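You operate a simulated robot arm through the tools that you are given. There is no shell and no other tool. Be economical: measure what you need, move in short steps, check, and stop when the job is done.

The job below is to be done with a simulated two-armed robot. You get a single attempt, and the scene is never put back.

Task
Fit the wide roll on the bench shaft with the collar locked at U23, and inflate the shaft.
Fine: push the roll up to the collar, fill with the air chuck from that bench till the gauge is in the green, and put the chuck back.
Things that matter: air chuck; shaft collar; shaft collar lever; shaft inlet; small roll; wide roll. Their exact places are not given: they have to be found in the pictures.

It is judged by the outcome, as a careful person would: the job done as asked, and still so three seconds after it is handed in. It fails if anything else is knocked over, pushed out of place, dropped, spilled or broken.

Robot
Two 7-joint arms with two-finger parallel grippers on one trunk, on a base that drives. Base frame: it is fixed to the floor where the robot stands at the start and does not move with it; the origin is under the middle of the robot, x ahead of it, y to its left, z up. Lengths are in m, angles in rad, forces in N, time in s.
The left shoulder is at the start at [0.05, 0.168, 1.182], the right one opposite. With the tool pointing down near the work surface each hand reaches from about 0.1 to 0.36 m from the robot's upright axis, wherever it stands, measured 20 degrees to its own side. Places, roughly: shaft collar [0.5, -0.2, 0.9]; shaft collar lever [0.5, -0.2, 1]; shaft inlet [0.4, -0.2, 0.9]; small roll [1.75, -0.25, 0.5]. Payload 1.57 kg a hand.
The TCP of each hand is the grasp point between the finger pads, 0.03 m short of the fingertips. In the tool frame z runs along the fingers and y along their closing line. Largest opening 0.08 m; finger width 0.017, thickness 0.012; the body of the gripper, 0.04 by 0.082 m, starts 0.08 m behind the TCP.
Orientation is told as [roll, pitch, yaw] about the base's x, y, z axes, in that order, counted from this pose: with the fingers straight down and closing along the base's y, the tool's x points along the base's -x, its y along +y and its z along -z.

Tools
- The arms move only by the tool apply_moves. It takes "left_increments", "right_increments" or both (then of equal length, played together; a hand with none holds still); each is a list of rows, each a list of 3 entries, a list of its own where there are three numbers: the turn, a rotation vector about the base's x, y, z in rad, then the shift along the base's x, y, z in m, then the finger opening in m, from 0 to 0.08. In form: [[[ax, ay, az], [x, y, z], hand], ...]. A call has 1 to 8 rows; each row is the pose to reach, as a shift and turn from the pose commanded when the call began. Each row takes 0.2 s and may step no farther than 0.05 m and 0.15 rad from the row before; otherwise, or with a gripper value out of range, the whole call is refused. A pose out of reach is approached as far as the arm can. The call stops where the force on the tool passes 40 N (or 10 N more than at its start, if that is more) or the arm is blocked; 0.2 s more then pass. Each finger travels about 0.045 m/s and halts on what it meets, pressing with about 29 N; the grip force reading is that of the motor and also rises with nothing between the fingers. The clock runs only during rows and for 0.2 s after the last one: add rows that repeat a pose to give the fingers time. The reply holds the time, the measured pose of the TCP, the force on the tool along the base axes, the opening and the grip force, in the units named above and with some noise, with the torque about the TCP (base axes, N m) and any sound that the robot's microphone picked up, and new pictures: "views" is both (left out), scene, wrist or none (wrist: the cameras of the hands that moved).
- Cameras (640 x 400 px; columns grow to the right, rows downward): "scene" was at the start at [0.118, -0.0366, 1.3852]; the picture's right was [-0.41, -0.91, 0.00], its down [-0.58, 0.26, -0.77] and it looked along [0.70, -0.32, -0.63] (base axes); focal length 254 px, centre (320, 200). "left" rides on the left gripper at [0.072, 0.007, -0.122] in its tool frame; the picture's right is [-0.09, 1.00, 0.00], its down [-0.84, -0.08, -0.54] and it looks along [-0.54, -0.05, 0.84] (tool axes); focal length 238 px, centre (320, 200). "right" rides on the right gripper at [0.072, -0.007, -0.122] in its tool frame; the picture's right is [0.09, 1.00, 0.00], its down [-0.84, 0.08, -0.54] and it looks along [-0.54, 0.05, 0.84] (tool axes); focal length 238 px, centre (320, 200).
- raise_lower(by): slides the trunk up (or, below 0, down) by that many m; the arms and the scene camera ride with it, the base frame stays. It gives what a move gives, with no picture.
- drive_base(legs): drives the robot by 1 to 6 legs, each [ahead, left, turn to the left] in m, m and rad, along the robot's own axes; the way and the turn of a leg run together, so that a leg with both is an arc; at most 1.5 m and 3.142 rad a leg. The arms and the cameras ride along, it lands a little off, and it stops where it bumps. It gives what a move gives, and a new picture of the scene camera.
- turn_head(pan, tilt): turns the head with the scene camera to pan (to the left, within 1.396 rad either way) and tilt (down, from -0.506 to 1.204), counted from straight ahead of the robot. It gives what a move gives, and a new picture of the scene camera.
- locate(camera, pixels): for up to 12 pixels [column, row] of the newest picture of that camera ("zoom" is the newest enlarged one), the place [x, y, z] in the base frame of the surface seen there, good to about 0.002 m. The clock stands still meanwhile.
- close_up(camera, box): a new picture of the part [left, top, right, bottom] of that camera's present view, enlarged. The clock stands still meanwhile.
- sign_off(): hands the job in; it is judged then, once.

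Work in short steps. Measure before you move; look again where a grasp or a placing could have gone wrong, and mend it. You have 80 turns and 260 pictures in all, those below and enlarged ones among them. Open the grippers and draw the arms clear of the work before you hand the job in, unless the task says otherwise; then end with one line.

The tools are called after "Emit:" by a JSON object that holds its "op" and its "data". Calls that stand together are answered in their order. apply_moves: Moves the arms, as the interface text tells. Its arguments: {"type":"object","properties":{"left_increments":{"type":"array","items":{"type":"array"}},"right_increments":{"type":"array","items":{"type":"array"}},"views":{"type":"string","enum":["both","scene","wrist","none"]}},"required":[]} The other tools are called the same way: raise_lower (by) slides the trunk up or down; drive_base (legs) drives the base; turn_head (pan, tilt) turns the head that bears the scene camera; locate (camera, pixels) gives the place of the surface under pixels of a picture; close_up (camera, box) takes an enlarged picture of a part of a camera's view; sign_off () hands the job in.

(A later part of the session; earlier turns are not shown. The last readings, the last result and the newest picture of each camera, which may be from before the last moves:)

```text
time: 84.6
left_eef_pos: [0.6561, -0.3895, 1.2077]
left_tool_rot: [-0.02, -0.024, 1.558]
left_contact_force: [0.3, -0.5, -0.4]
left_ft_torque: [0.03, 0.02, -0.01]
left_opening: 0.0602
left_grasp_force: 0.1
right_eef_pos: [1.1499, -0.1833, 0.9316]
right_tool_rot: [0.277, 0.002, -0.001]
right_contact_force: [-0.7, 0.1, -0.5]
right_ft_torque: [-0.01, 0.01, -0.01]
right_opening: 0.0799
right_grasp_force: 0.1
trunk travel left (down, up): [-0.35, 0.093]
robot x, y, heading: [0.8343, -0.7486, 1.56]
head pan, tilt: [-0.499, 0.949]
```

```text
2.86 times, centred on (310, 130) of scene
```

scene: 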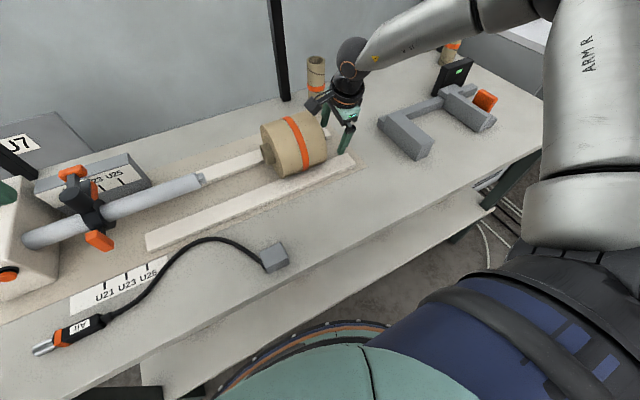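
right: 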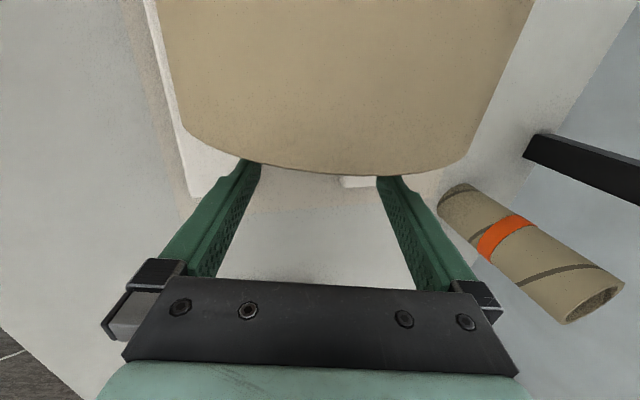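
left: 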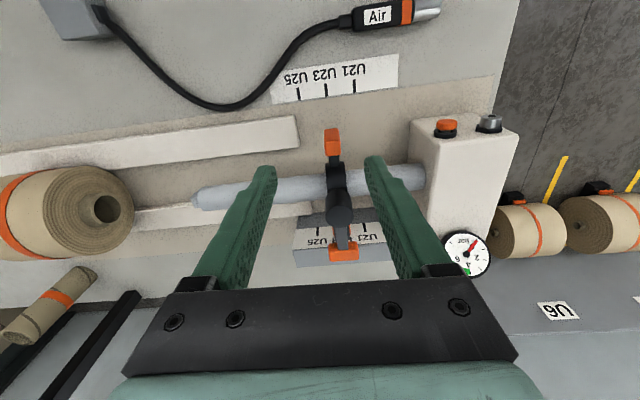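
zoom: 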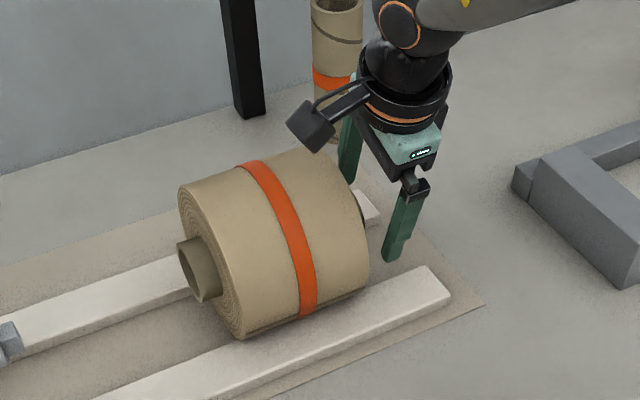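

Everything is clear. I push −x in 2.5 cm steps, watching force.

Emit:
{"op": "apply_moves", "data": {"right_increments": [[[0, 0, 0], [-0.02, 0, 0], 0.08], [[0, 0, 0], [-0.04, 0, 0], 0.08], [[0, 0, 0], [-0.06, 0, 0], 0.08], [[0, 0, 0], [-0.08, 0, 0], 0.08], [[0, 0, 0], [-0.1, 0, 0], 0.08], [[0, 0, 0], [-0.12, 0, 0], 0.08], [[0, 0, 0], [-0.14, 0, 0], 0.08]]}}

Emit:
{"op": "close_up", "data": {"camera": "scene", "box": [150, 80, 350, 230]}}

```text
time: 86.2
left_eef_pos: [0.657, -0.391, 1.2072]
left_tool_rot: [-0.021, -0.023, 1.556]
left_contact_force: [0.6, 0.6, 0.1]
left_ft_torque: [-0.01, -0.03, -0.03]
left_opening: 0.0601
left_grasp_force: 0.0
right_eef_pos: [1.0413, -0.2125, 0.9491]
right_tool_rot: [0.281, 0.001, -0.001]
right_contact_force: [1.3, 5.5, 3.1]
right_ft_torque: [0.29, -0.11, -0.21]
right_opening: 0.0801
right_grasp_force: 0.0
right hand out of reach, approached as far as the arm can: row 4, 5, 6, 7
trunk travel left (down, up): [-0.35, 0.093]
robot x, y, heading: [0.8375, -0.7447, 1.56]
head pan, tilt: [-0.499, 0.949]
```

scene: 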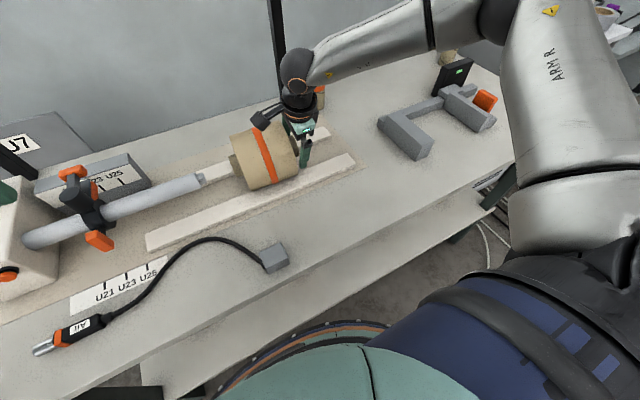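
right: 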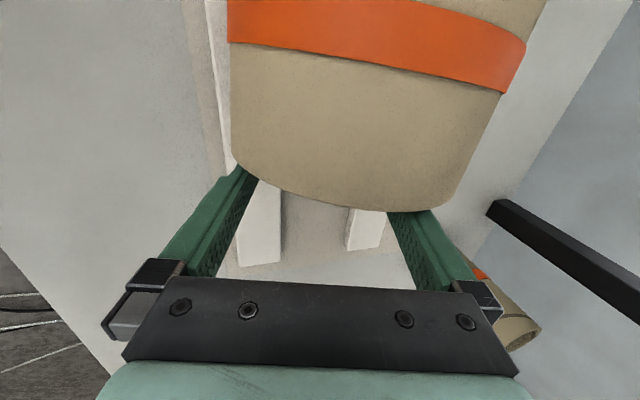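

```text
2.67 times, centred on (250, 155) of scene
```

zoom: 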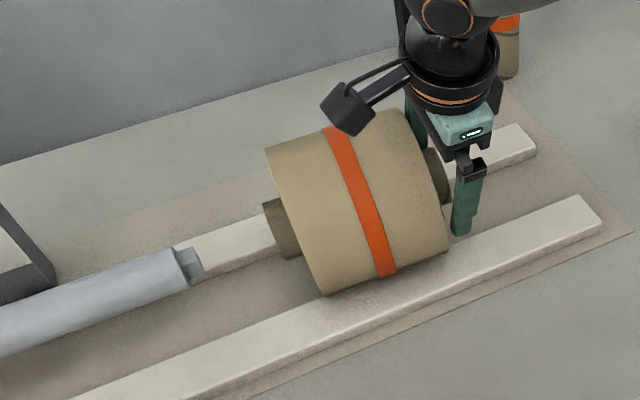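

The reach limit pulled the hand to y=−0.21 and skewed the roll slightly. I back off, then bring the base ~6 cm nearer the bench.

Emit:
{"op": "apply_moves", "data": {"right_increments": [[[0, 0, 0], [0.03, 0, 0], 0.08], [[0, 0, 0], [0.05, -0.03, 0.0], 0.08], [[0, 0, 0], [0.05, -0.06, 0.0], 0.08]], "views": "none"}}

Emit:
{"op": "drive_base", "data": {"legs": [[0.06, 0, 0]]}}

```text
time: 87.0
left_eef_pos: [0.6559, -0.3913, 1.2086]
left_tool_rot: [-0.017, -0.026, 1.557]
left_contact_force: [-0.2, 0.2, -0.3]
left_ft_torque: [-0.01, -0.02, 0.01]
left_opening: 0.06
left_grasp_force: 0.2
right_eef_pos: [1.0905, -0.2747, 0.9489]
right_tool_rot: [0.277, 0.002, -0.002]
right_contact_force: [0.4, 0.2, -0.3]
right_ft_torque: [0.02, 0.0, -0.02]
right_opening: 0.0798
right_grasp_force: 0.1
trunk travel left (down, up): [-0.35, 0.093]
robot x, y, heading: [0.8355, -0.7467, 1.561]
head pan, tilt: [-0.499, 0.949]
```

```text
time: 87.9
left_eef_pos: [0.6559, -0.383, 1.2095]
left_tool_rot: [-0.02, -0.026, 1.558]
left_contact_force: [-0.5, 0.0, 0.1]
left_ft_torque: [-0.02, 0.01, -0.02]
left_opening: 0.0601
left_grasp_force: 0.1
right_eef_pos: [1.0916, -0.2658, 0.9498]
right_tool_rot: [0.276, 0.002, -0.001]
right_contact_force: [0.8, -1.2, 0.1]
right_ft_torque: [0.04, 0.0, -0.02]
right_opening: 0.0799
right_grasp_force: 0.0
trunk travel left (down, up): [-0.35, 0.093]
robot x, y, heading: [0.8388, -0.7336, 1.562]
head pan, tilt: [-0.499, 0.949]
stopped in leg 1: the robot was blocked; the commanded pose is now the measured one
```

scene: 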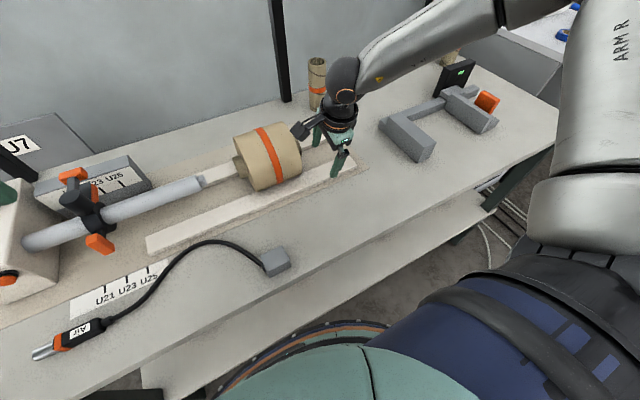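

The base touches the bench here, so no closer. I'll return the right hand to its nominal yaw (better reach) and instead push with closed fingers on the end face just above the shaft line. First ease the base back 1 cm and lift the hand.

Emit:
{"op": "drive_base", "data": {"legs": [[-0.015, 0, 0]]}}

Emit:
{"op": "apply_moves", "data": {"right_increments": [[[0, 0, 0], [0.01, 0, 0.045], 0.08], [[-0.14, 0, 0], [0.02, 0, 0.09], 0.06], [[-0.277, 0, 0], [0.03, 0, 0.135], 0.03], [[-0.277, 0, 0], [0.03, 0, 0.15], 0.0]], "views": "none"}}

Emit:
{"op": "apply_moves", "data": {"right_increments": [[[0, 0, 0.145], [0.0, 0, 0], 0.0], [[0, 0, 0.29], [0.0, 0, 0], 0.0], [[0, 0, 0.435], [0, 0, 0], 0.0], [[0, 0, 0.58], [0, 0, 0], 0.0], [[0, 0, 0.725], [0, 0, 0], 0.0], [[0, 0, 0.87], [0, 0, 0], 0.0], [[0, 0, 1.015], [0, 0, 0], 0.0], [[0, 0, 1.16], [0, 0, 0], 0.0]], "views": "none"}}

Emit:
{"op": "apply_moves", "data": {"right_increments": [[[0, 0, 0.145], [0.0, 0, 0], 0.0], [[0, 0, 0.29], [0.0, 0, 0], 0.0], [[0, 0, 0.405], [0, 0, 0], 0.0], [[0, 0, 0.405], [0, 0.03, 0], 0.0]]}}

Emit:
{"op": "close_up", "data": {"camera": "scene", "box": [150, 80, 350, 230]}}

```text
time: 88.7
left_eef_pos: [0.6561, -0.3978, 1.2073]
left_tool_rot: [-0.021, -0.024, 1.559]
left_contact_force: [0.4, 0.0, 0.4]
left_ft_torque: [0.05, 0.0, 0.01]
left_opening: 0.0599
left_grasp_force: 0.0
right_eef_pos: [1.091, -0.2814, 0.9497]
right_tool_rot: [0.279, 0.002, -0.001]
right_contact_force: [1.3, -0.3, -0.1]
right_ft_torque: [0.03, 0.04, 0.03]
right_opening: 0.0799
right_grasp_force: 0.1
trunk travel left (down, up): [-0.35, 0.093]
robot x, y, heading: [0.8384, -0.7523, 1.561]
head pan, tilt: [-0.499, 0.949]
```

scene: 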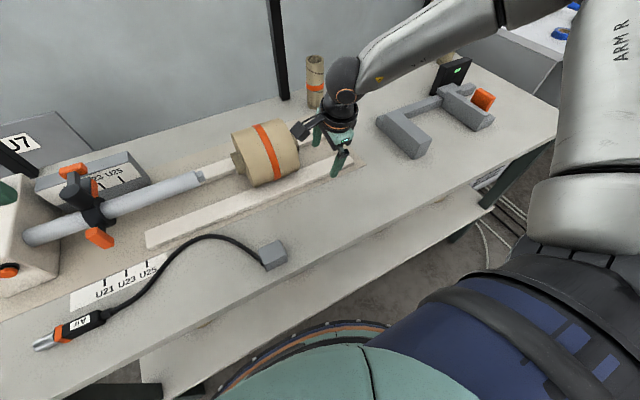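

```text
time: 89.7
left_eef_pos: [0.6562, -0.3975, 1.2079]
left_tool_rot: [-0.022, -0.024, 1.559]
left_contact_force: [0.4, -0.4, -0.7]
left_ft_torque: [-0.01, 0.01, -0.01]
left_opening: 0.0602
left_grasp_force: 0.1
right_eef_pos: [1.1226, -0.2808, 1.0997]
right_tool_rot: [-0.001, 0.004, -0.003]
right_contact_force: [-0.7, -0.4, 0.6]
right_ft_torque: [-0.01, -0.01, -0.01]
right_opening: 0.0137
right_grasp_force: 0.4
trunk travel left (down, up): [-0.35, 0.093]
robot x, y, heading: [0.836, -0.7542, 1.562]
head pan, tilt: [-0.499, 0.949]
```

```text
time: 91.5
left_eef_pos: [0.6563, -0.3971, 1.2073]
left_tool_rot: [-0.019, -0.025, 1.559]
left_contact_force: [-0.1, 0.2, 0.2]
left_ft_torque: [0.04, 0.01, 0.02]
left_opening: 0.0603
left_grasp_force: 0.1
right_eef_pos: [1.1221, -0.2811, 1.1007]
right_tool_rot: [0.001, 0.001, 1.161]
right_contact_force: [0.6, 0.0, 0.1]
right_ft_torque: [0.02, 0.0, 0.0]
right_opening: 0.0
right_grasp_force: 21.2
trunk travel left (down, up): [-0.35, 0.093]
robot x, y, heading: [0.8376, -0.7536, 1.565]
head pan, tilt: [-0.499, 0.949]
```

```text
time: 92.5
left_eef_pos: [0.6561, -0.3972, 1.2075]
left_tool_rot: [-0.019, -0.024, 1.559]
left_contact_force: [-0.4, 0.1, -0.6]
left_ft_torque: [0.02, -0.03, -0.05]
left_opening: 0.06
left_grasp_force: 0.1
right_eef_pos: [1.1197, -0.2504, 1.0995]
right_tool_rot: [0.001, 0.004, 1.565]
right_contact_force: [0.8, 0.2, 0.6]
right_ft_torque: [0.0, 0.01, 0.0]
right_opening: 0.0003
right_grasp_force: 21.2
trunk travel left (down, up): [-0.35, 0.093]
robot x, y, heading: [0.8357, -0.7538, 1.557]
head pan, tilt: [-0.499, 0.949]
```

scene: 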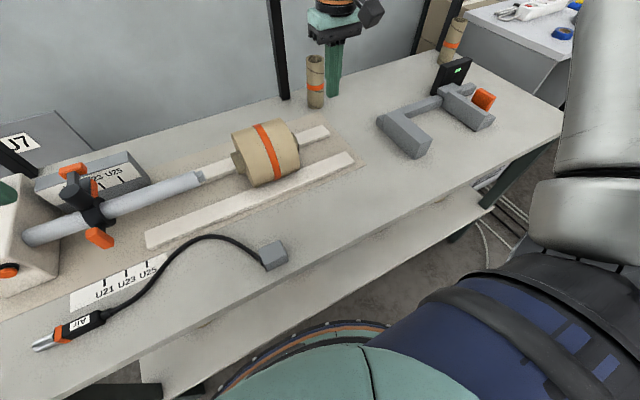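
right: 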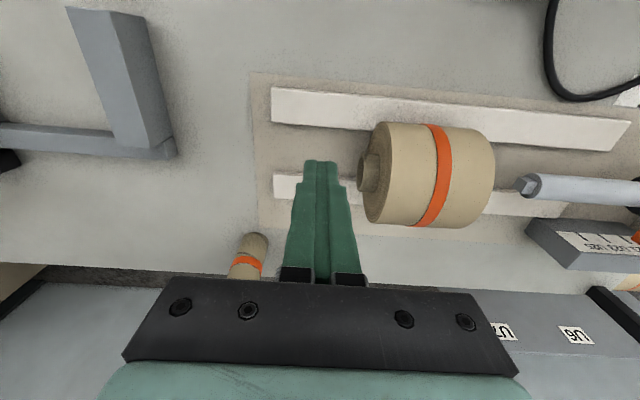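

```text
2.67 times, centred on (250, 155) of scene
```

zoom: 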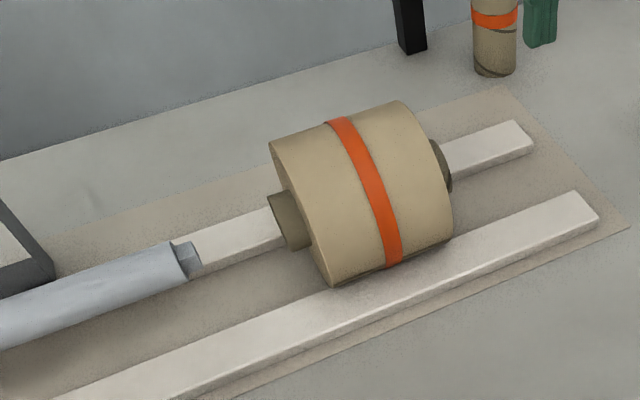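

The roll is still slightly skewed. I measure its end face in the wrist view.

Emit:
{"op": "locate", "data": {"camera": "right", "pixels": [[371, 172], [376, 140], [377, 205], [385, 220], [382, 128], [375, 175], [492, 160], [485, 222], [470, 128], [430, 226], [430, 124], [430, 175]]}}

```text
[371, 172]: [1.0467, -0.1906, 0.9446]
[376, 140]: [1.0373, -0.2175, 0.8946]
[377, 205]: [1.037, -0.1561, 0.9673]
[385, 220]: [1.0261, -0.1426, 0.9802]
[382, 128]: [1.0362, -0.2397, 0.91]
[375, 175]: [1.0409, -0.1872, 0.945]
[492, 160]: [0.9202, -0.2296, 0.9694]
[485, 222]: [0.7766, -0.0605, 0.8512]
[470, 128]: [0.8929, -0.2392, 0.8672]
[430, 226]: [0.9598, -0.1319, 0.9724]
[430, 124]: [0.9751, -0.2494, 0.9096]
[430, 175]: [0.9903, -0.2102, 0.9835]
```

The face is square (x≈1.037 on both sides), so no correction is needed. I tilt the right hand forward, and set the closed fingertips behind the face just above the core (tips z≈0.952); left hand moves further out of the way.

Emit:
{"op": "apply_moves", "data": {"right_increments": [[[0.13, 0, 0], [0.0, 0.02, 0], 0.0], [[0.26, 0, 0], [-0.01, 0.04, -0.02], 0.0], [[0.37, 0, 0], [-0.02, 0.057, -0.05], 0.0], [[0.37, 0, 0], [-0.03, 0.057, -0.09], 0.0], [[0.37, 0, 0], [-0.035, 0.057, -0.119], 0.0], [[0.37, 0, 0], [-0.035, 0.057, -0.119], 0.0]], "left_increments": [[[0, 0, 0], [-0.03, -0.01, 0], 0.06], [[0, 0, 0], [-0.06, -0.02, 0], 0.06], [[0, 0, 0], [-0.09, -0.03, 0], 0.06], [[0, 0, 0], [-0.12, -0.04, 0], 0.06], [[0, 0, 0], [-0.14, -0.04, 0], 0.06], [[0, 0, 0], [-0.14, -0.04, 0], 0.06]], "views": "scene"}}

Emit:
{"op": "close_up", "data": {"camera": "right", "box": [230, 60, 500, 260]}}

```text
time: 93.9
left_eef_pos: [0.5161, -0.4387, 1.2077]
left_tool_rot: [-0.02, -0.026, 1.558]
left_contact_force: [-0.6, 0.4, -0.2]
left_ft_torque: [-0.01, 0.02, -0.01]
left_opening: 0.0598
left_grasp_force: 0.0
right_eef_pos: [1.0864, -0.1928, 0.9805]
right_tool_rot: [0.004, -0.369, 1.562]
right_contact_force: [0.7, -0.8, -0.5]
right_ft_torque: [0.0, 0.01, -0.04]
right_opening: 0.0
right_grasp_force: 21.2
trunk travel left (down, up): [-0.35, 0.093]
robot x, y, heading: [0.8375, -0.7523, 1.56]
head pan, tilt: [-0.499, 0.949]
```

scene: 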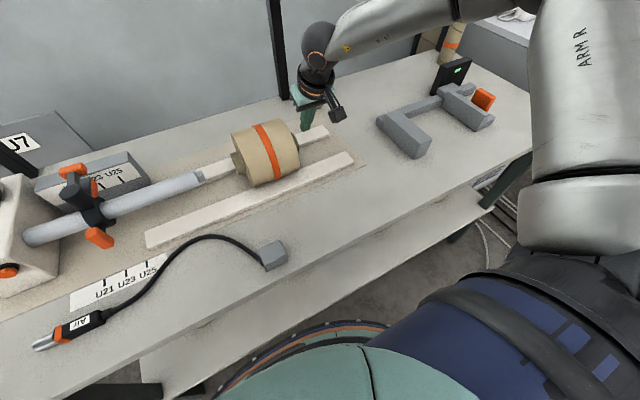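

```text
2.00 times, centred on (365, 160) of right
```

zoom: 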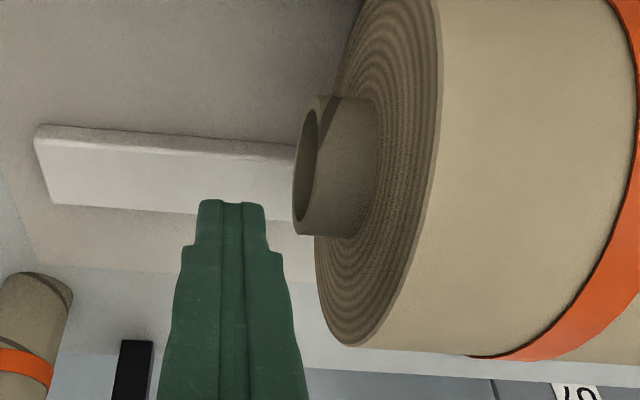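

Positioned. I push −x in small steps toward the shaft tip.

Emit:
{"op": "apply_moves", "data": {"right_increments": [[[0, 0, 0], [-0.02, 0, 0], 0.0], [[0, 0, 0], [-0.04, 0, 0], 0.0], [[0, 0, 0], [-0.055, 0, 0], 0.0], [[0, 0, 0], [-0.07, 0, 0], 0.0], [[0, 0, 0], [-0.085, 0, 0], 0.0], [[0, 0, 0], [-0.1, 0, 0], 0.0], [[0, 0, 0], [-0.1, 0, 0], 0.0]]}}

Emit:
{"op": "close_up", "data": {"camera": "scene", "box": [130, 80, 330, 230]}}

```text
time: 95.5
left_eef_pos: [0.5161, -0.4388, 1.2072]
left_tool_rot: [-0.019, -0.025, 1.559]
left_contact_force: [-0.2, 0.7, 0.5]
left_ft_torque: [0.02, -0.04, 0.01]
left_opening: 0.06
left_grasp_force: 0.0
right_eef_pos: [1.0105, -0.2139, 0.9901]
right_tool_rot: [0.005, -0.367, 1.56]
right_contact_force: [3.8, 1.2, 1.1]
right_ft_torque: [0.03, -0.08, -0.05]
right_opening: 0.0002
right_grasp_force: 21.4
right hand out of reach, approached as far as the arm can: row 4, 5, 6, 7
trunk travel left (down, up): [-0.35, 0.093]
robot x, y, heading: [0.8349, -0.7533, 1.562]
head pan, tilt: [-0.499, 0.949]
```

scene: 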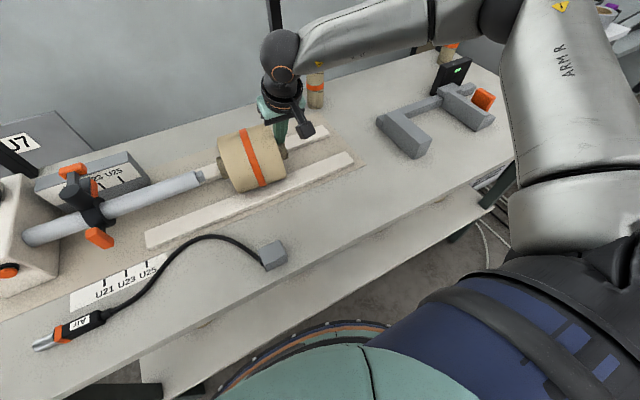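
right: 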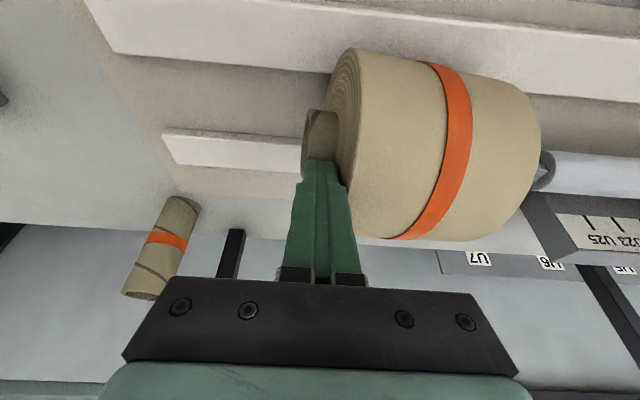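

```text
2.67 times, centred on (230, 155) of scene
```

zoom: 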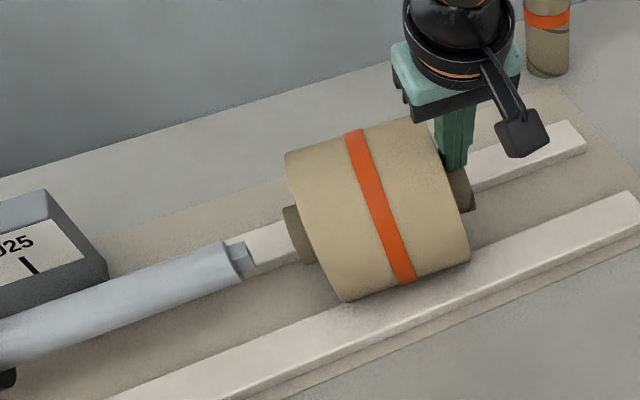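

The right arm loses reach as it comes inward, but holds well further out. I'll set it back to its good posture at x≈1.085 and push by driving the base sideways in small legs, finishing with the arm.

Emit:
{"op": "apply_moves", "data": {"right_increments": [[[0, 0, 0], [0.03, 0.005, 0], 0.0], [[0, 0, 0], [0.055, 0.015, -0.006], 0.0], [[0, 0, 0], [0.07, 0.021, -0.01], 0.0], [[0, 0, 0], [0.07, 0.021, -0.01], 0.0]], "views": "none"}}

Emit:
{"op": "drive_base", "data": {"legs": [[0, 0.095, 0]]}}

Emit:
{"op": "close_up", "data": {"camera": "scene", "box": [180, 70, 380, 220]}}

Emit:
{"op": "close_up", "data": {"camera": "right", "box": [0, 0, 640, 400]}}

```text
time: 96.5
left_eef_pos: [0.5164, -0.4393, 1.2067]
left_tool_rot: [-0.018, -0.024, 1.559]
left_contact_force: [0.7, 0.3, -0.3]
left_ft_torque: [-0.02, 0.0, 0.01]
left_opening: 0.06
left_grasp_force: 0.1
right_eef_pos: [1.0809, -0.192, 0.9825]
right_tool_rot: [0.002, -0.368, 1.563]
right_contact_force: [-0.9, -0.5, 0.2]
right_ft_torque: [-0.01, -0.03, 0.03]
right_opening: 0.0
right_grasp_force: 21.6
trunk travel left (down, up): [-0.35, 0.093]
robot x, y, heading: [0.8368, -0.758, 1.563]
head pan, tilt: [-0.499, 0.949]
```

```text
time: 98.0
left_eef_pos: [0.4222, -0.4377, 1.206]
left_tool_rot: [-0.018, -0.023, 1.559]
left_contact_force: [-0.5, -0.1, -0.1]
left_ft_torque: [0.01, -0.03, -0.02]
left_opening: 0.0604
left_grasp_force: 0.1
right_eef_pos: [0.9874, -0.194, 0.981]
right_tool_rot: [0.004, -0.37, 1.563]
right_contact_force: [-0.4, 0.5, -0.4]
right_ft_torque: [-0.01, 0.02, 0.0]
right_opening: 0.0
right_grasp_force: 21.7
trunk travel left (down, up): [-0.35, 0.093]
robot x, y, heading: [0.7449, -0.7512, 1.565]
head pan, tilt: [-0.499, 0.949]
```

scene: 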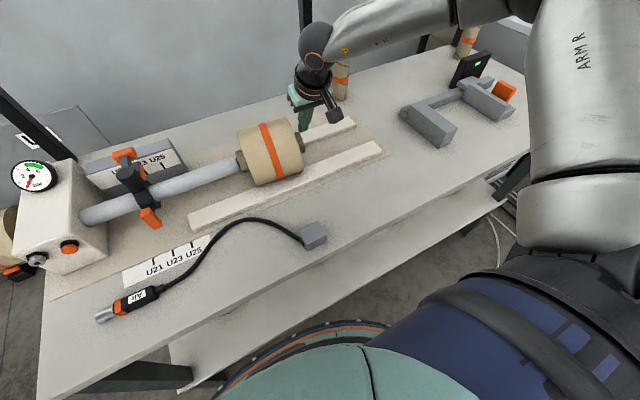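

```text
2.67 times, centred on (280, 145) of scene
```

zoom: 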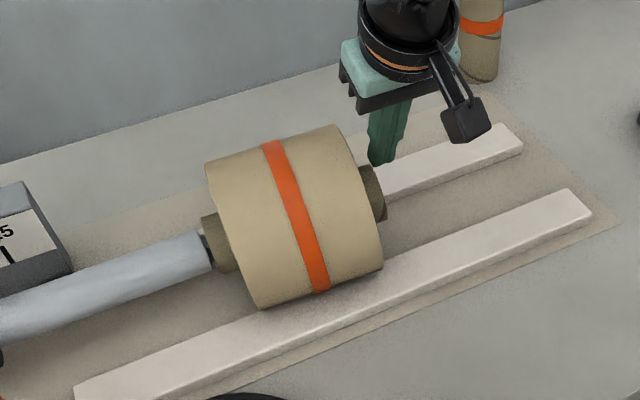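

```text
1.00 times, centred on (320, 200) of right (not enlarged: the box is as wide or as high as the picture)
```

zoom: 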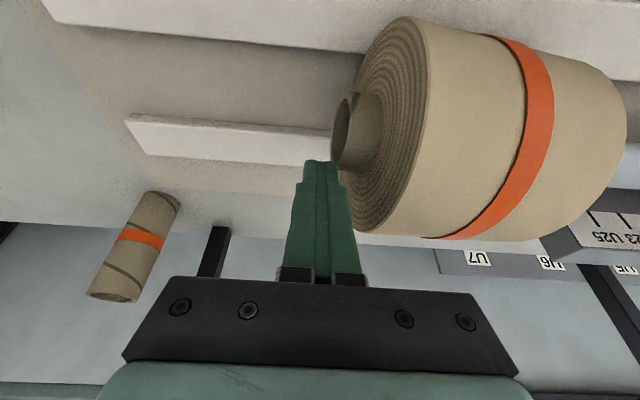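

The core has reached the shaft's nose. I check the roll's alignment with the shaft before pushing on.

Emit:
{"op": "locate", "data": {"camera": "right", "pixels": [[385, 60], [395, 60], [375, 220], [372, 200], [400, 150], [343, 100], [338, 150], [365, 100], [445, 235], [440, 30], [345, 125]]}}

Emit:
{"op": "locate", "data": {"camera": "scene", "pixels": [[298, 145], [301, 165], [280, 120], [240, 165], [244, 150], [236, 166], [225, 167], [260, 185], [243, 140]]}}

Emit:
{"op": "close_up", "data": {"camera": "scene", "box": [210, 110, 310, 200]}}

```text
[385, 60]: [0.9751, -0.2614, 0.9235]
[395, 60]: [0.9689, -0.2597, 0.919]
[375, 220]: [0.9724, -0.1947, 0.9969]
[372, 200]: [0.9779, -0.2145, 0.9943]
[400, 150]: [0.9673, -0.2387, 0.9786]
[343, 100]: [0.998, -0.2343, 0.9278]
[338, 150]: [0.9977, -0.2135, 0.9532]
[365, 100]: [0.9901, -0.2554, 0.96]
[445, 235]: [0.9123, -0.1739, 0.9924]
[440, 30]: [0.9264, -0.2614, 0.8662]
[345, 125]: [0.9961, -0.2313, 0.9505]
```

```text
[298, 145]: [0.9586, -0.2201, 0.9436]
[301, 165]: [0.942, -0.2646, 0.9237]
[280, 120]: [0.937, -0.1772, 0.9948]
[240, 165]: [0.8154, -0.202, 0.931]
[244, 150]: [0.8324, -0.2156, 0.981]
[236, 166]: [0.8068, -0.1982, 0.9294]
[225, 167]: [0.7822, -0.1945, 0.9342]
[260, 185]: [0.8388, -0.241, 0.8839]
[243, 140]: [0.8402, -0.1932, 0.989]
```

```text
4.44 times, centred on (260, 155) of scene
```

zoom: 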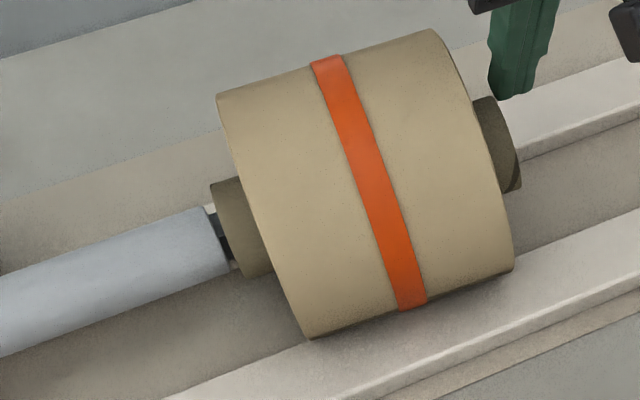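

By the scene view the roll is yawed: left end centre y≈−0.178, right end y≈−0.200. I'll nudge its right end +y from the near side with the closed fingers, vertical, down to a front face at y≈−0.25.

Emit:
{"op": "apply_moves", "data": {"right_increments": [[[0, 0, 0], [0.01, -0.01, 0.045], 0.0], [[-0.13, 0, 0], [0.0, -0.05, 0.06], 0.0], [[-0.26, 0, 0], [-0.02, -0.09, 0.06], 0.0], [[-0.37, 0, 0], [-0.04, -0.12, 0.05], 0.0], [[-0.37, 0, 0], [-0.057, -0.128, 0.01], 0.0], [[-0.37, 0, 0], [-0.057, -0.128, -0.035], 0.0], [[-0.37, 0, 0], [-0.057, -0.115, -0.046], 0.0], [[-0.37, 0, 0], [-0.057, -0.1, -0.046], 0.0]]}}

Emit:
{"op": "close_up", "data": {"camera": "scene", "box": [180, 70, 380, 220]}}

```text
time: 99.8
left_eef_pos: [0.4222, -0.4385, 1.2077]
left_tool_rot: [-0.019, -0.023, 1.559]
left_contact_force: [-0.3, 0.2, 0.5]
left_ft_torque: [0.03, 0.0, 0.0]
left_opening: 0.0599
left_grasp_force: 0.1
right_eef_pos: [0.9334, -0.2948, 0.9377]
right_tool_rot: [0.005, 0.001, 1.564]
right_contact_force: [0.3, -0.1, 0.4]
right_ft_torque: [-0.01, 0.01, -0.02]
right_opening: 0.0001
right_grasp_force: 21.5
right hand out of reach, approached as far as the arm can: row 8
trunk travel left (down, up): [-0.35, 0.093]
robot x, y, heading: [0.7438, -0.7515, 1.563]
head pan, tilt: [-0.499, 0.949]
```

scene: 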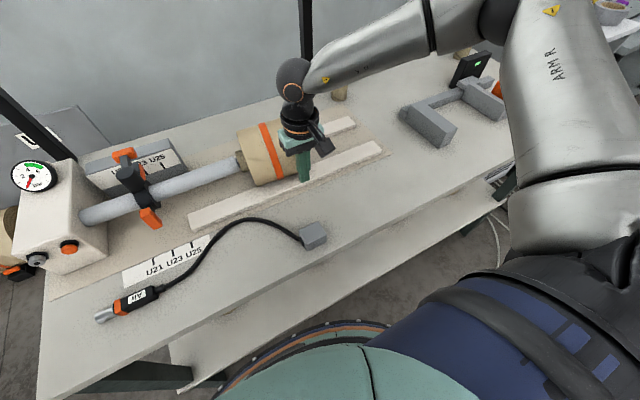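
right: 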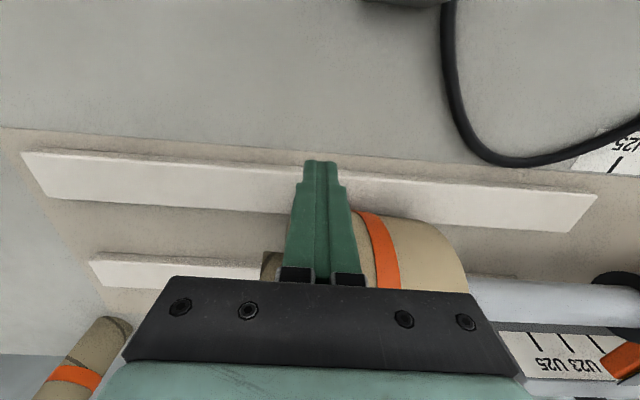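

```text
2.67 times, centred on (280, 145) of scene
```

zoom: 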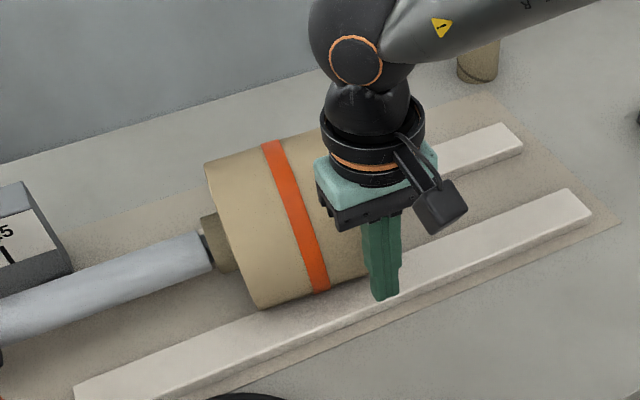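

Vertical reach is short here; I tilt the hand 0.37 rad forward again and nudge +y by ~0.028.

Emit:
{"op": "apply_moves", "data": {"right_increments": [[[0.13, 0, 0], [0, -0.005, 0], 0.0], [[0.26, 0, 0], [0, -0.005, 0], 0.0], [[0.37, 0, 0], [0, 0, 0.0], 0.0], [[0.37, 0, 0], [0, 0.01, 0.0], 0.0], [[0.37, 0, 0], [0, 0.02, 0.0], 0.0], [[0.37, 0, 0], [0, 0.028, 0], 0.0], [[0.37, 0, 0], [0, 0.028, 0], 0.0]]}}

Emit:
{"op": "close_up", "data": {"camera": "scene", "box": [180, 70, 380, 220]}}

```text
time: 101.4
left_eef_pos: [0.4239, -0.4398, 1.2076]
left_tool_rot: [-0.019, -0.023, 1.559]
left_contact_force: [0.7, -0.4, -0.4]
left_ft_torque: [-0.04, 0.02, 0.0]
left_opening: 0.0599
left_grasp_force: 0.0
right_eef_pos: [0.9334, -0.2668, 0.9384]
right_tool_rot: [0.004, -0.367, 1.563]
right_contact_force: [-0.1, -0.7, 0.6]
right_ft_torque: [0.01, 0.01, -0.01]
right_opening: 0.0
right_grasp_force: 21.3
trunk travel left (down, up): [-0.35, 0.093]
robot x, y, heading: [0.7427, -0.7516, 1.562]
head pan, tilt: [-0.499, 0.949]
```

scene: 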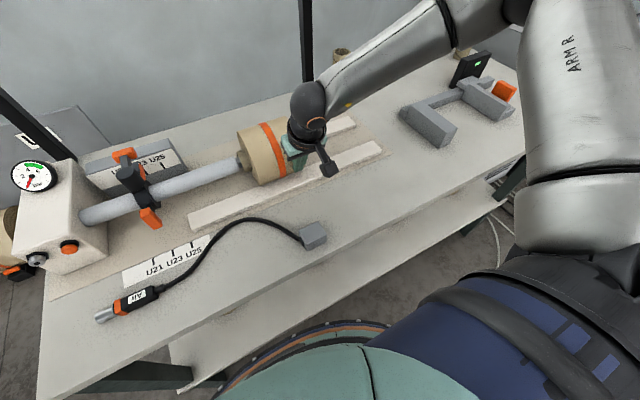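
right: 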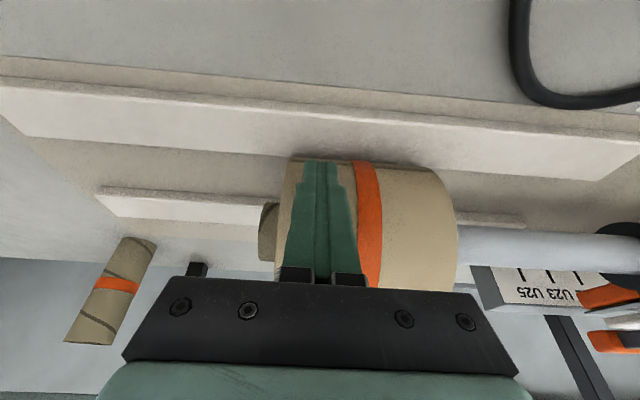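

```text
2.67 times, centred on (280, 145) of scene
```

zoom: 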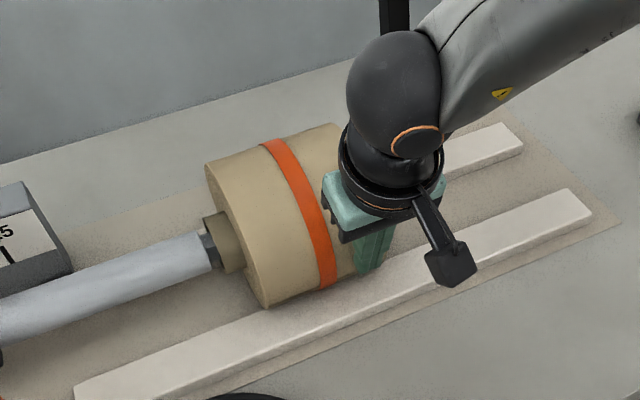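

The roll now looks square with the rails. I move the fingertips back behind its end face (tips above the core) at x≈0.99.

Emit:
{"op": "apply_moves", "data": {"right_increments": [[[0, 0, 0], [0, -0.03, 0.0], 0.0], [[0, 0, 0], [0.005, -0.03, 0.045], 0.0], [[0, 0, 0], [0.02, -0.03, 0.09], 0.0], [[0, 0, 0], [0.04, -0.01, 0.12], 0.0], [[0, 0, 0], [0.06, 0.03, 0.12], 0.0], [[0, 0, 0], [0.06, 0.06, 0.1], 0.0], [[0, 0, 0], [0.06, 0.077, 0.065], 0.0], [[0, 0, 0], [0.06, 0.077, 0.043], 0.0]]}}

Emit:
{"op": "locate", "data": {"camera": "scene", "pixels": [[298, 145], [301, 165], [297, 160], [280, 120], [240, 165], [244, 150], [243, 140], [262, 186]]}}

Emit:
{"op": "close_up", "data": {"camera": "scene", "box": [180, 70, 380, 220]}}

```text
time: 103.2
left_eef_pos: [0.4225, -0.4389, 1.2054]
left_tool_rot: [-0.021, -0.026, 1.558]
left_contact_force: [0.0, -0.4, -0.1]
left_ft_torque: [0.02, 0.02, 0.0]
left_opening: 0.0599
left_grasp_force: 0.0
right_eef_pos: [0.9929, -0.1911, 0.9791]
right_tool_rot: [0.007, -0.367, 1.562]
right_contact_force: [-0.1, -0.3, 0.9]
right_ft_torque: [-0.01, -0.02, -0.01]
right_opening: 0.0
right_grasp_force: 21.9
trunk travel left (down, up): [-0.35, 0.093]
robot x, y, heading: [0.7409, -0.7523, 1.561]
head pan, tilt: [-0.499, 0.949]
```

scene: 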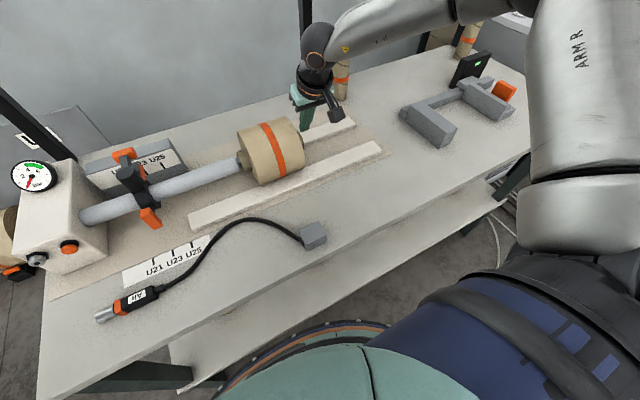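
right: 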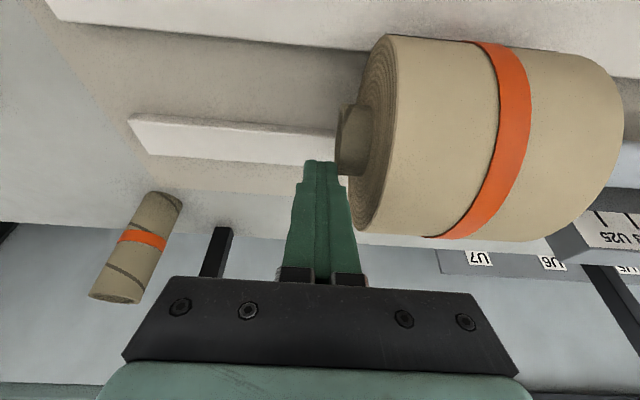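

```text
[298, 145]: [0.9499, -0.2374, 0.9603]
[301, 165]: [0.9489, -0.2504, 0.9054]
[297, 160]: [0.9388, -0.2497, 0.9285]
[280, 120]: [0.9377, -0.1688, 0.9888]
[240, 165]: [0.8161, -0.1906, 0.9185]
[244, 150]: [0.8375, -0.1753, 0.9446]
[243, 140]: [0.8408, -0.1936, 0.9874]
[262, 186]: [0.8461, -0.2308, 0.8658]
```

```text
2.67 times, centred on (280, 145) of scene
```

zoom: 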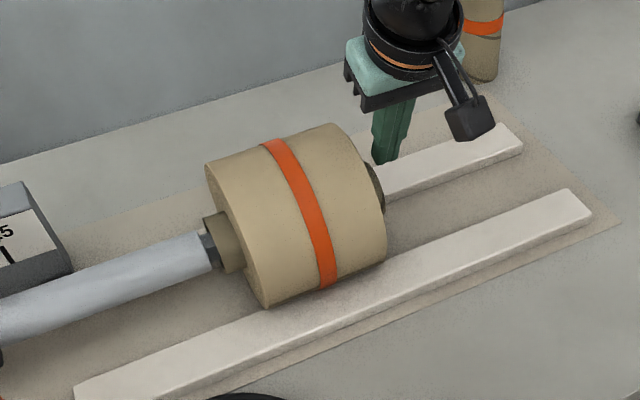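

Roll is aligned (front y −0.2504, top z 0.9885), its face at x≈0.951. I drive the base 0.05 left to push it onto the shaft and check.

Emit:
{"op": "drive_base", "data": {"legs": [[0, 0.06, 0]]}}

Emit:
{"op": "close_up", "data": {"camera": "scene", "box": [200, 70, 400, 220]}}

```text
time: 104.4
left_eef_pos: [0.3627, -0.4385, 1.2072]
left_tool_rot: [-0.019, -0.023, 1.559]
left_contact_force: [-0.2, 0.6, -1.1]
left_ft_torque: [-0.02, -0.04, 0.04]
left_opening: 0.06
left_grasp_force: 0.0
right_eef_pos: [0.9302, -0.1888, 0.9794]
right_tool_rot: [0.007, -0.369, 1.565]
right_contact_force: [0.1, 0.4, 0.2]
right_ft_torque: [0.03, -0.01, 0.0]
right_opening: 0.0003
right_grasp_force: 21.3
trunk travel left (down, up): [-0.35, 0.093]
robot x, y, heading: [0.6826, -0.7566, 1.563]
head pan, tilt: [-0.499, 0.949]
```

scene: 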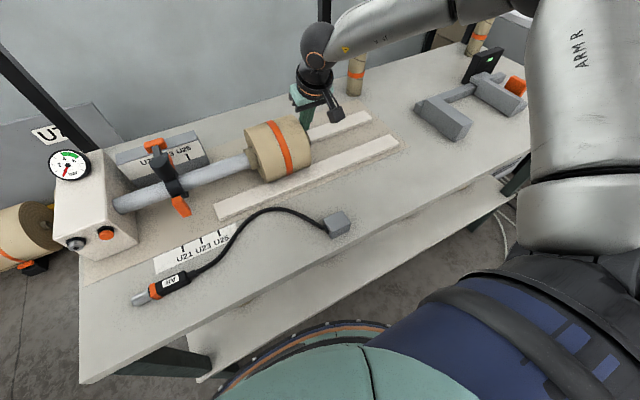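

```text
2.67 times, centred on (300, 145) of scene
```

zoom: 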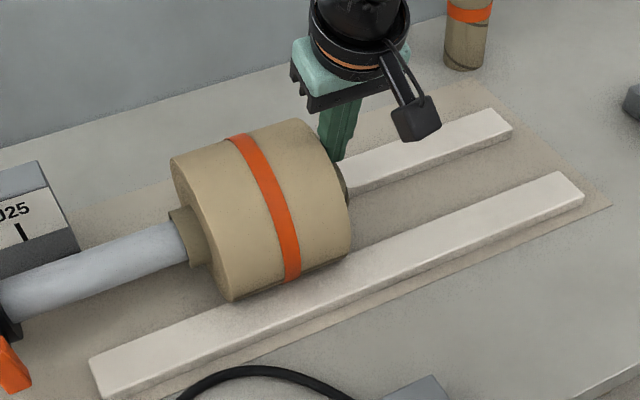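

The core has slid over the shaft. I continue by driving 0.13 m, then check.

Emit:
{"op": "drive_base", "data": {"legs": [[0.003, 0.07, 0], [0, 0.06, 0]]}}

Emit:
{"op": "close_up", "data": {"camera": "scene", "box": [200, 90, 400, 240]}}

```text
time: 106.5
left_eef_pos: [0.2331, -0.4342, 1.2071]
left_tool_rot: [-0.017, -0.024, 1.555]
left_contact_force: [0.2, 1.1, 0.3]
left_ft_torque: [0.01, 0.03, 0.01]
left_opening: 0.06
left_grasp_force: 0.1
right_eef_pos: [0.8024, -0.1854, 0.9808]
right_tool_rot: [0.005, -0.368, 1.564]
right_contact_force: [-1.1, 0.1, 0.2]
right_ft_torque: [-0.01, 0.0, -0.06]
right_opening: 0.0
right_grasp_force: 21.2
trunk travel left (down, up): [-0.35, 0.093]
robot x, y, heading: [0.5554, -0.7499, 1.567]
head pan, tilt: [-0.499, 0.949]
```

scene: 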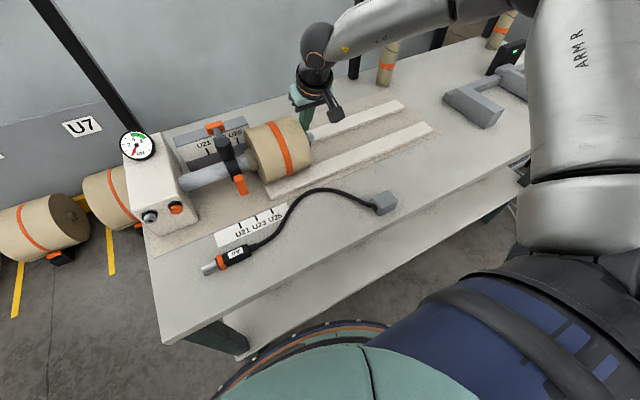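

```text
2.67 times, centred on (300, 165) of scene
```

zoom: 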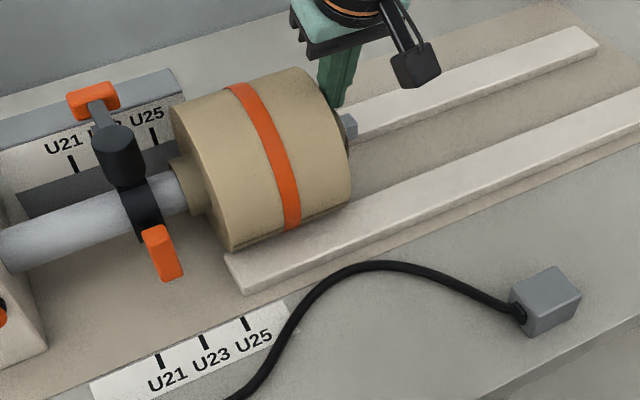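

About 3 cm remain to the collar. I finish with the arm in 5 mm rows.

Emit:
{"op": "apply_moves", "data": {"right_increments": [[[0, 0, 0], [-0.006, 0, 0], 0.0], [[0, 0, 0], [-0.012, 0, 0], 0.0], [[0, 0, 0], [-0.018, 0, 0], 0.0], [[0, 0, 0], [-0.023, 0, 0], 0.0], [[0, 0, 0], [-0.027, 0, 0], 0.0], [[0, 0, 0], [-0.03, 0, 0], 0.0], [[0, 0, 0], [-0.033, 0, 0], 0.0], [[0, 0, 0], [-0.036, 0, 0], 0.0]], "views": "scene"}}

Emit:
{"op": "close_up", "data": {"camera": "scene", "box": [190, 110, 330, 230]}}

```text
time: 108.3
left_eef_pos: [0.2389, -0.4336, 1.2084]
left_tool_rot: [-0.015, -0.025, 1.554]
left_contact_force: [0.6, -0.5, 0.3]
left_ft_torque: [-0.02, -0.01, -0.02]
left_opening: 0.06
left_grasp_force: 0.0
right_eef_pos: [0.7748, -0.1874, 0.9803]
right_tool_rot: [0.003, -0.37, 1.557]
right_contact_force: [33.1, 0.0, 10.3]
right_ft_torque: [-0.04, 0.31, 0.33]
right_opening: 0.0
right_grasp_force: 21.3
trunk travel left (down, up): [-0.35, 0.093]
robot x, y, heading: [0.5528, -0.7492, 1.562]
head pan, tilt: [-0.499, 0.949]
```

scene: 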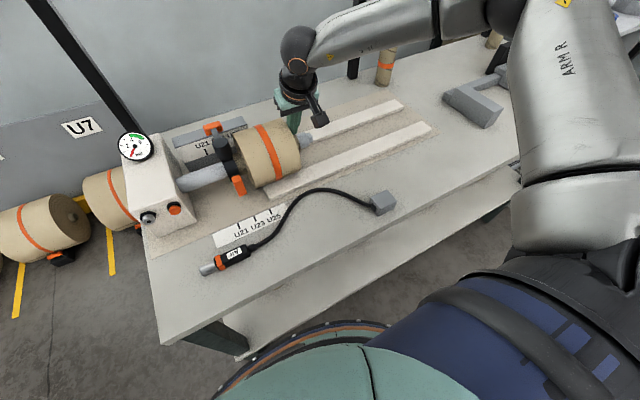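

```text
3.33 times, centred on (260, 170) of scene
```

zoom: 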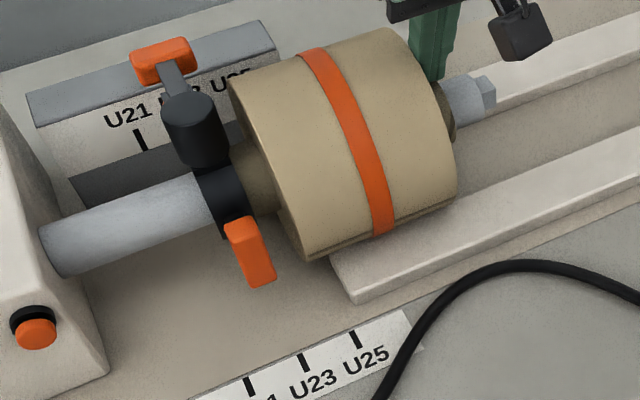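

The roll is against the collar at 33 N. I withdraw the right hand up and away, and re-check the collar against U23.

Emit:
{"op": "apply_moves", "data": {"right_increments": [[[0, 0, 0], [0.03, 0, 0.0], 0.0], [[0, 0, 0], [0.05, -0.01, 0.035], 0.0], [[0, 0, 0], [0.06, -0.03, 0.075], 0.0], [[0, 0, 0], [0.07, -0.06, 0.11], 0.0], [[-0.13, 0, 0], [0.07, -0.1, 0.13], 0.02], [[-0.26, 0, 0], [0.08, -0.14, 0.15], 0.05], [[-0.37, 0, 0], [0.09, -0.18, 0.16], 0.06], [[-0.37, 0, 0], [0.1, -0.22, 0.17], 0.06]], "views": "none"}}

Emit:
{"op": "turn_head", "data": {"pan": 0.0, "tilt": 0.95}}

Emit:
{"op": "close_up", "data": {"camera": "scene", "box": [240, 50, 460, 210]}}

```text
time: 110.1
left_eef_pos: [0.2349, -0.4352, 1.2074]
left_tool_rot: [-0.017, -0.024, 1.556]
left_contact_force: [0.5, -0.8, -0.6]
left_ft_torque: [0.03, 0.01, -0.01]
left_opening: 0.06
left_grasp_force: 0.1
right_eef_pos: [0.8664, -0.4107, 1.1489]
right_tool_rot: [0.004, 0.002, 1.564]
right_contact_force: [0.3, -0.9, 0.7]
right_ft_torque: [0.01, -0.01, 0.02]
right_opening: 0.0598
right_grasp_force: 0.0
trunk travel left (down, up): [-0.35, 0.093]
robot x, y, heading: [0.5536, -0.7492, 1.566]
head pan, tilt: [-0.499, 0.949]
```

```text
time: 111.0
left_eef_pos: [0.2333, -0.4343, 1.2071]
left_tool_rot: [-0.017, -0.025, 1.558]
left_contact_force: [0.2, 0.2, -1.1]
left_ft_torque: [0.0, 0.0, 0.01]
left_opening: 0.06
left_grasp_force: 0.0
right_eef_pos: [0.8671, -0.4082, 1.1489]
right_tool_rot: [0.004, 0.002, 1.566]
right_contact_force: [-0.5, -0.3, 0.7]
right_ft_torque: [0.01, -0.01, 0.01]
right_opening: 0.0598
right_grasp_force: 0.1
trunk travel left (down, up): [-0.35, 0.093]
robot x, y, heading: [0.5516, -0.7471, 1.561]
head pan, tilt: [0.0, 0.949]
```

scene: 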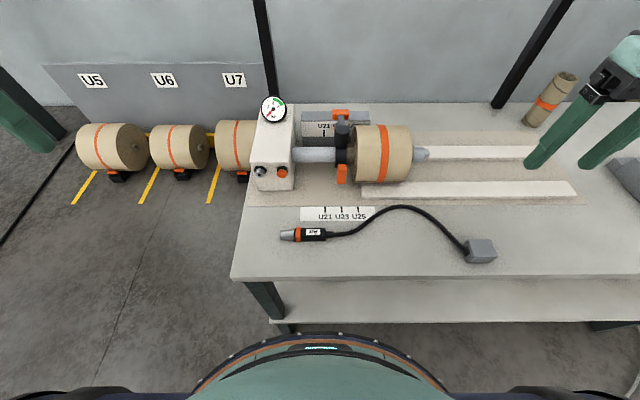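

```text
2.50 times, centred on (350, 130) of scene
```

zoom: 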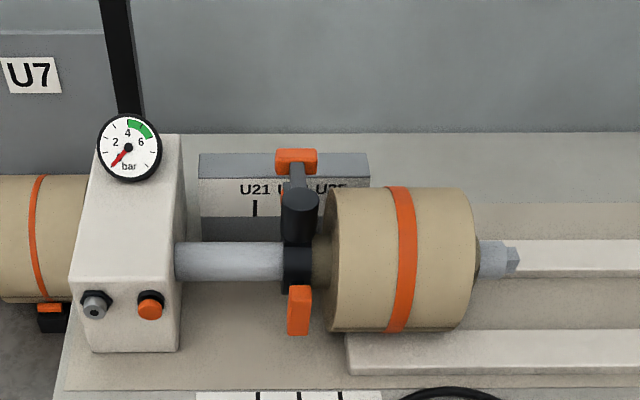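

Now a precise check of the collar position, plus the chuck and inlet geometry.

Emit:
{"op": "locate", "data": {"camera": "zoom", "pixels": [[290, 300], [299, 300], [309, 300], [285, 262], [310, 262], [298, 396], [256, 208], [95, 306], [92, 314], [105, 300], [148, 306], [330, 260]]}}

Emit:
{"op": "close_up", "data": {"camera": "scene", "box": [250, 150, 400, 260]}}

Emit:
{"op": "locate", "data": {"camera": "scene", "pixels": [[283, 235], [291, 235], [298, 235], [307, 235], [315, 234], [324, 234], [335, 234], [311, 229], [311, 240], [287, 230], [287, 240], [258, 171]]}}

```text
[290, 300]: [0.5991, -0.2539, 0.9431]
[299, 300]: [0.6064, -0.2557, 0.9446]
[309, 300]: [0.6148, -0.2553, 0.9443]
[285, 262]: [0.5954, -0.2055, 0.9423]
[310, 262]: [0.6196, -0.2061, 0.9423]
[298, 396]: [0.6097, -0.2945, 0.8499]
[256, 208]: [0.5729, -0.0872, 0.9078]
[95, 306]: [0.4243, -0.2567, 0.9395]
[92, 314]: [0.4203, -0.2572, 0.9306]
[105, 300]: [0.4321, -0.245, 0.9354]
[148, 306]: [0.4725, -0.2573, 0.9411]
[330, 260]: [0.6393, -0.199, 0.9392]
```

```text
3.64 times, centred on (325, 205) of scene
```

zoom: 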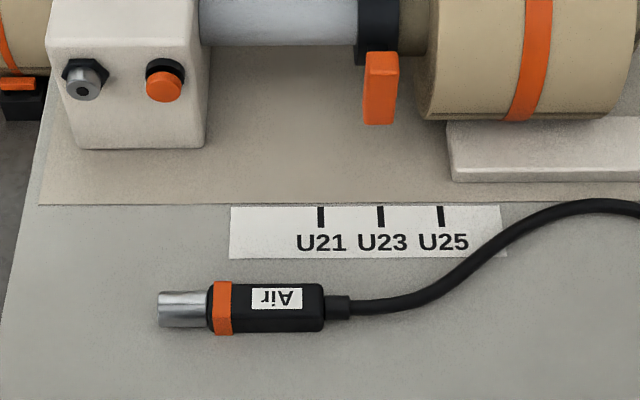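

```text
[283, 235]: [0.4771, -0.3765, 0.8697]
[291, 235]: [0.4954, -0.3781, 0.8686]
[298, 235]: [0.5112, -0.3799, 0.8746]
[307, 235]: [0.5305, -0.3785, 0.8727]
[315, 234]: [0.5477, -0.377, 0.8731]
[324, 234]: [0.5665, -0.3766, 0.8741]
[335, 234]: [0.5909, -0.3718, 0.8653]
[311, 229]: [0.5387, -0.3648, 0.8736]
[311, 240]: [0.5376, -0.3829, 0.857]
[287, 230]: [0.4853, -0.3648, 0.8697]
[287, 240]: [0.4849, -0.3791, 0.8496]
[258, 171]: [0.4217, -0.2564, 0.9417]
```

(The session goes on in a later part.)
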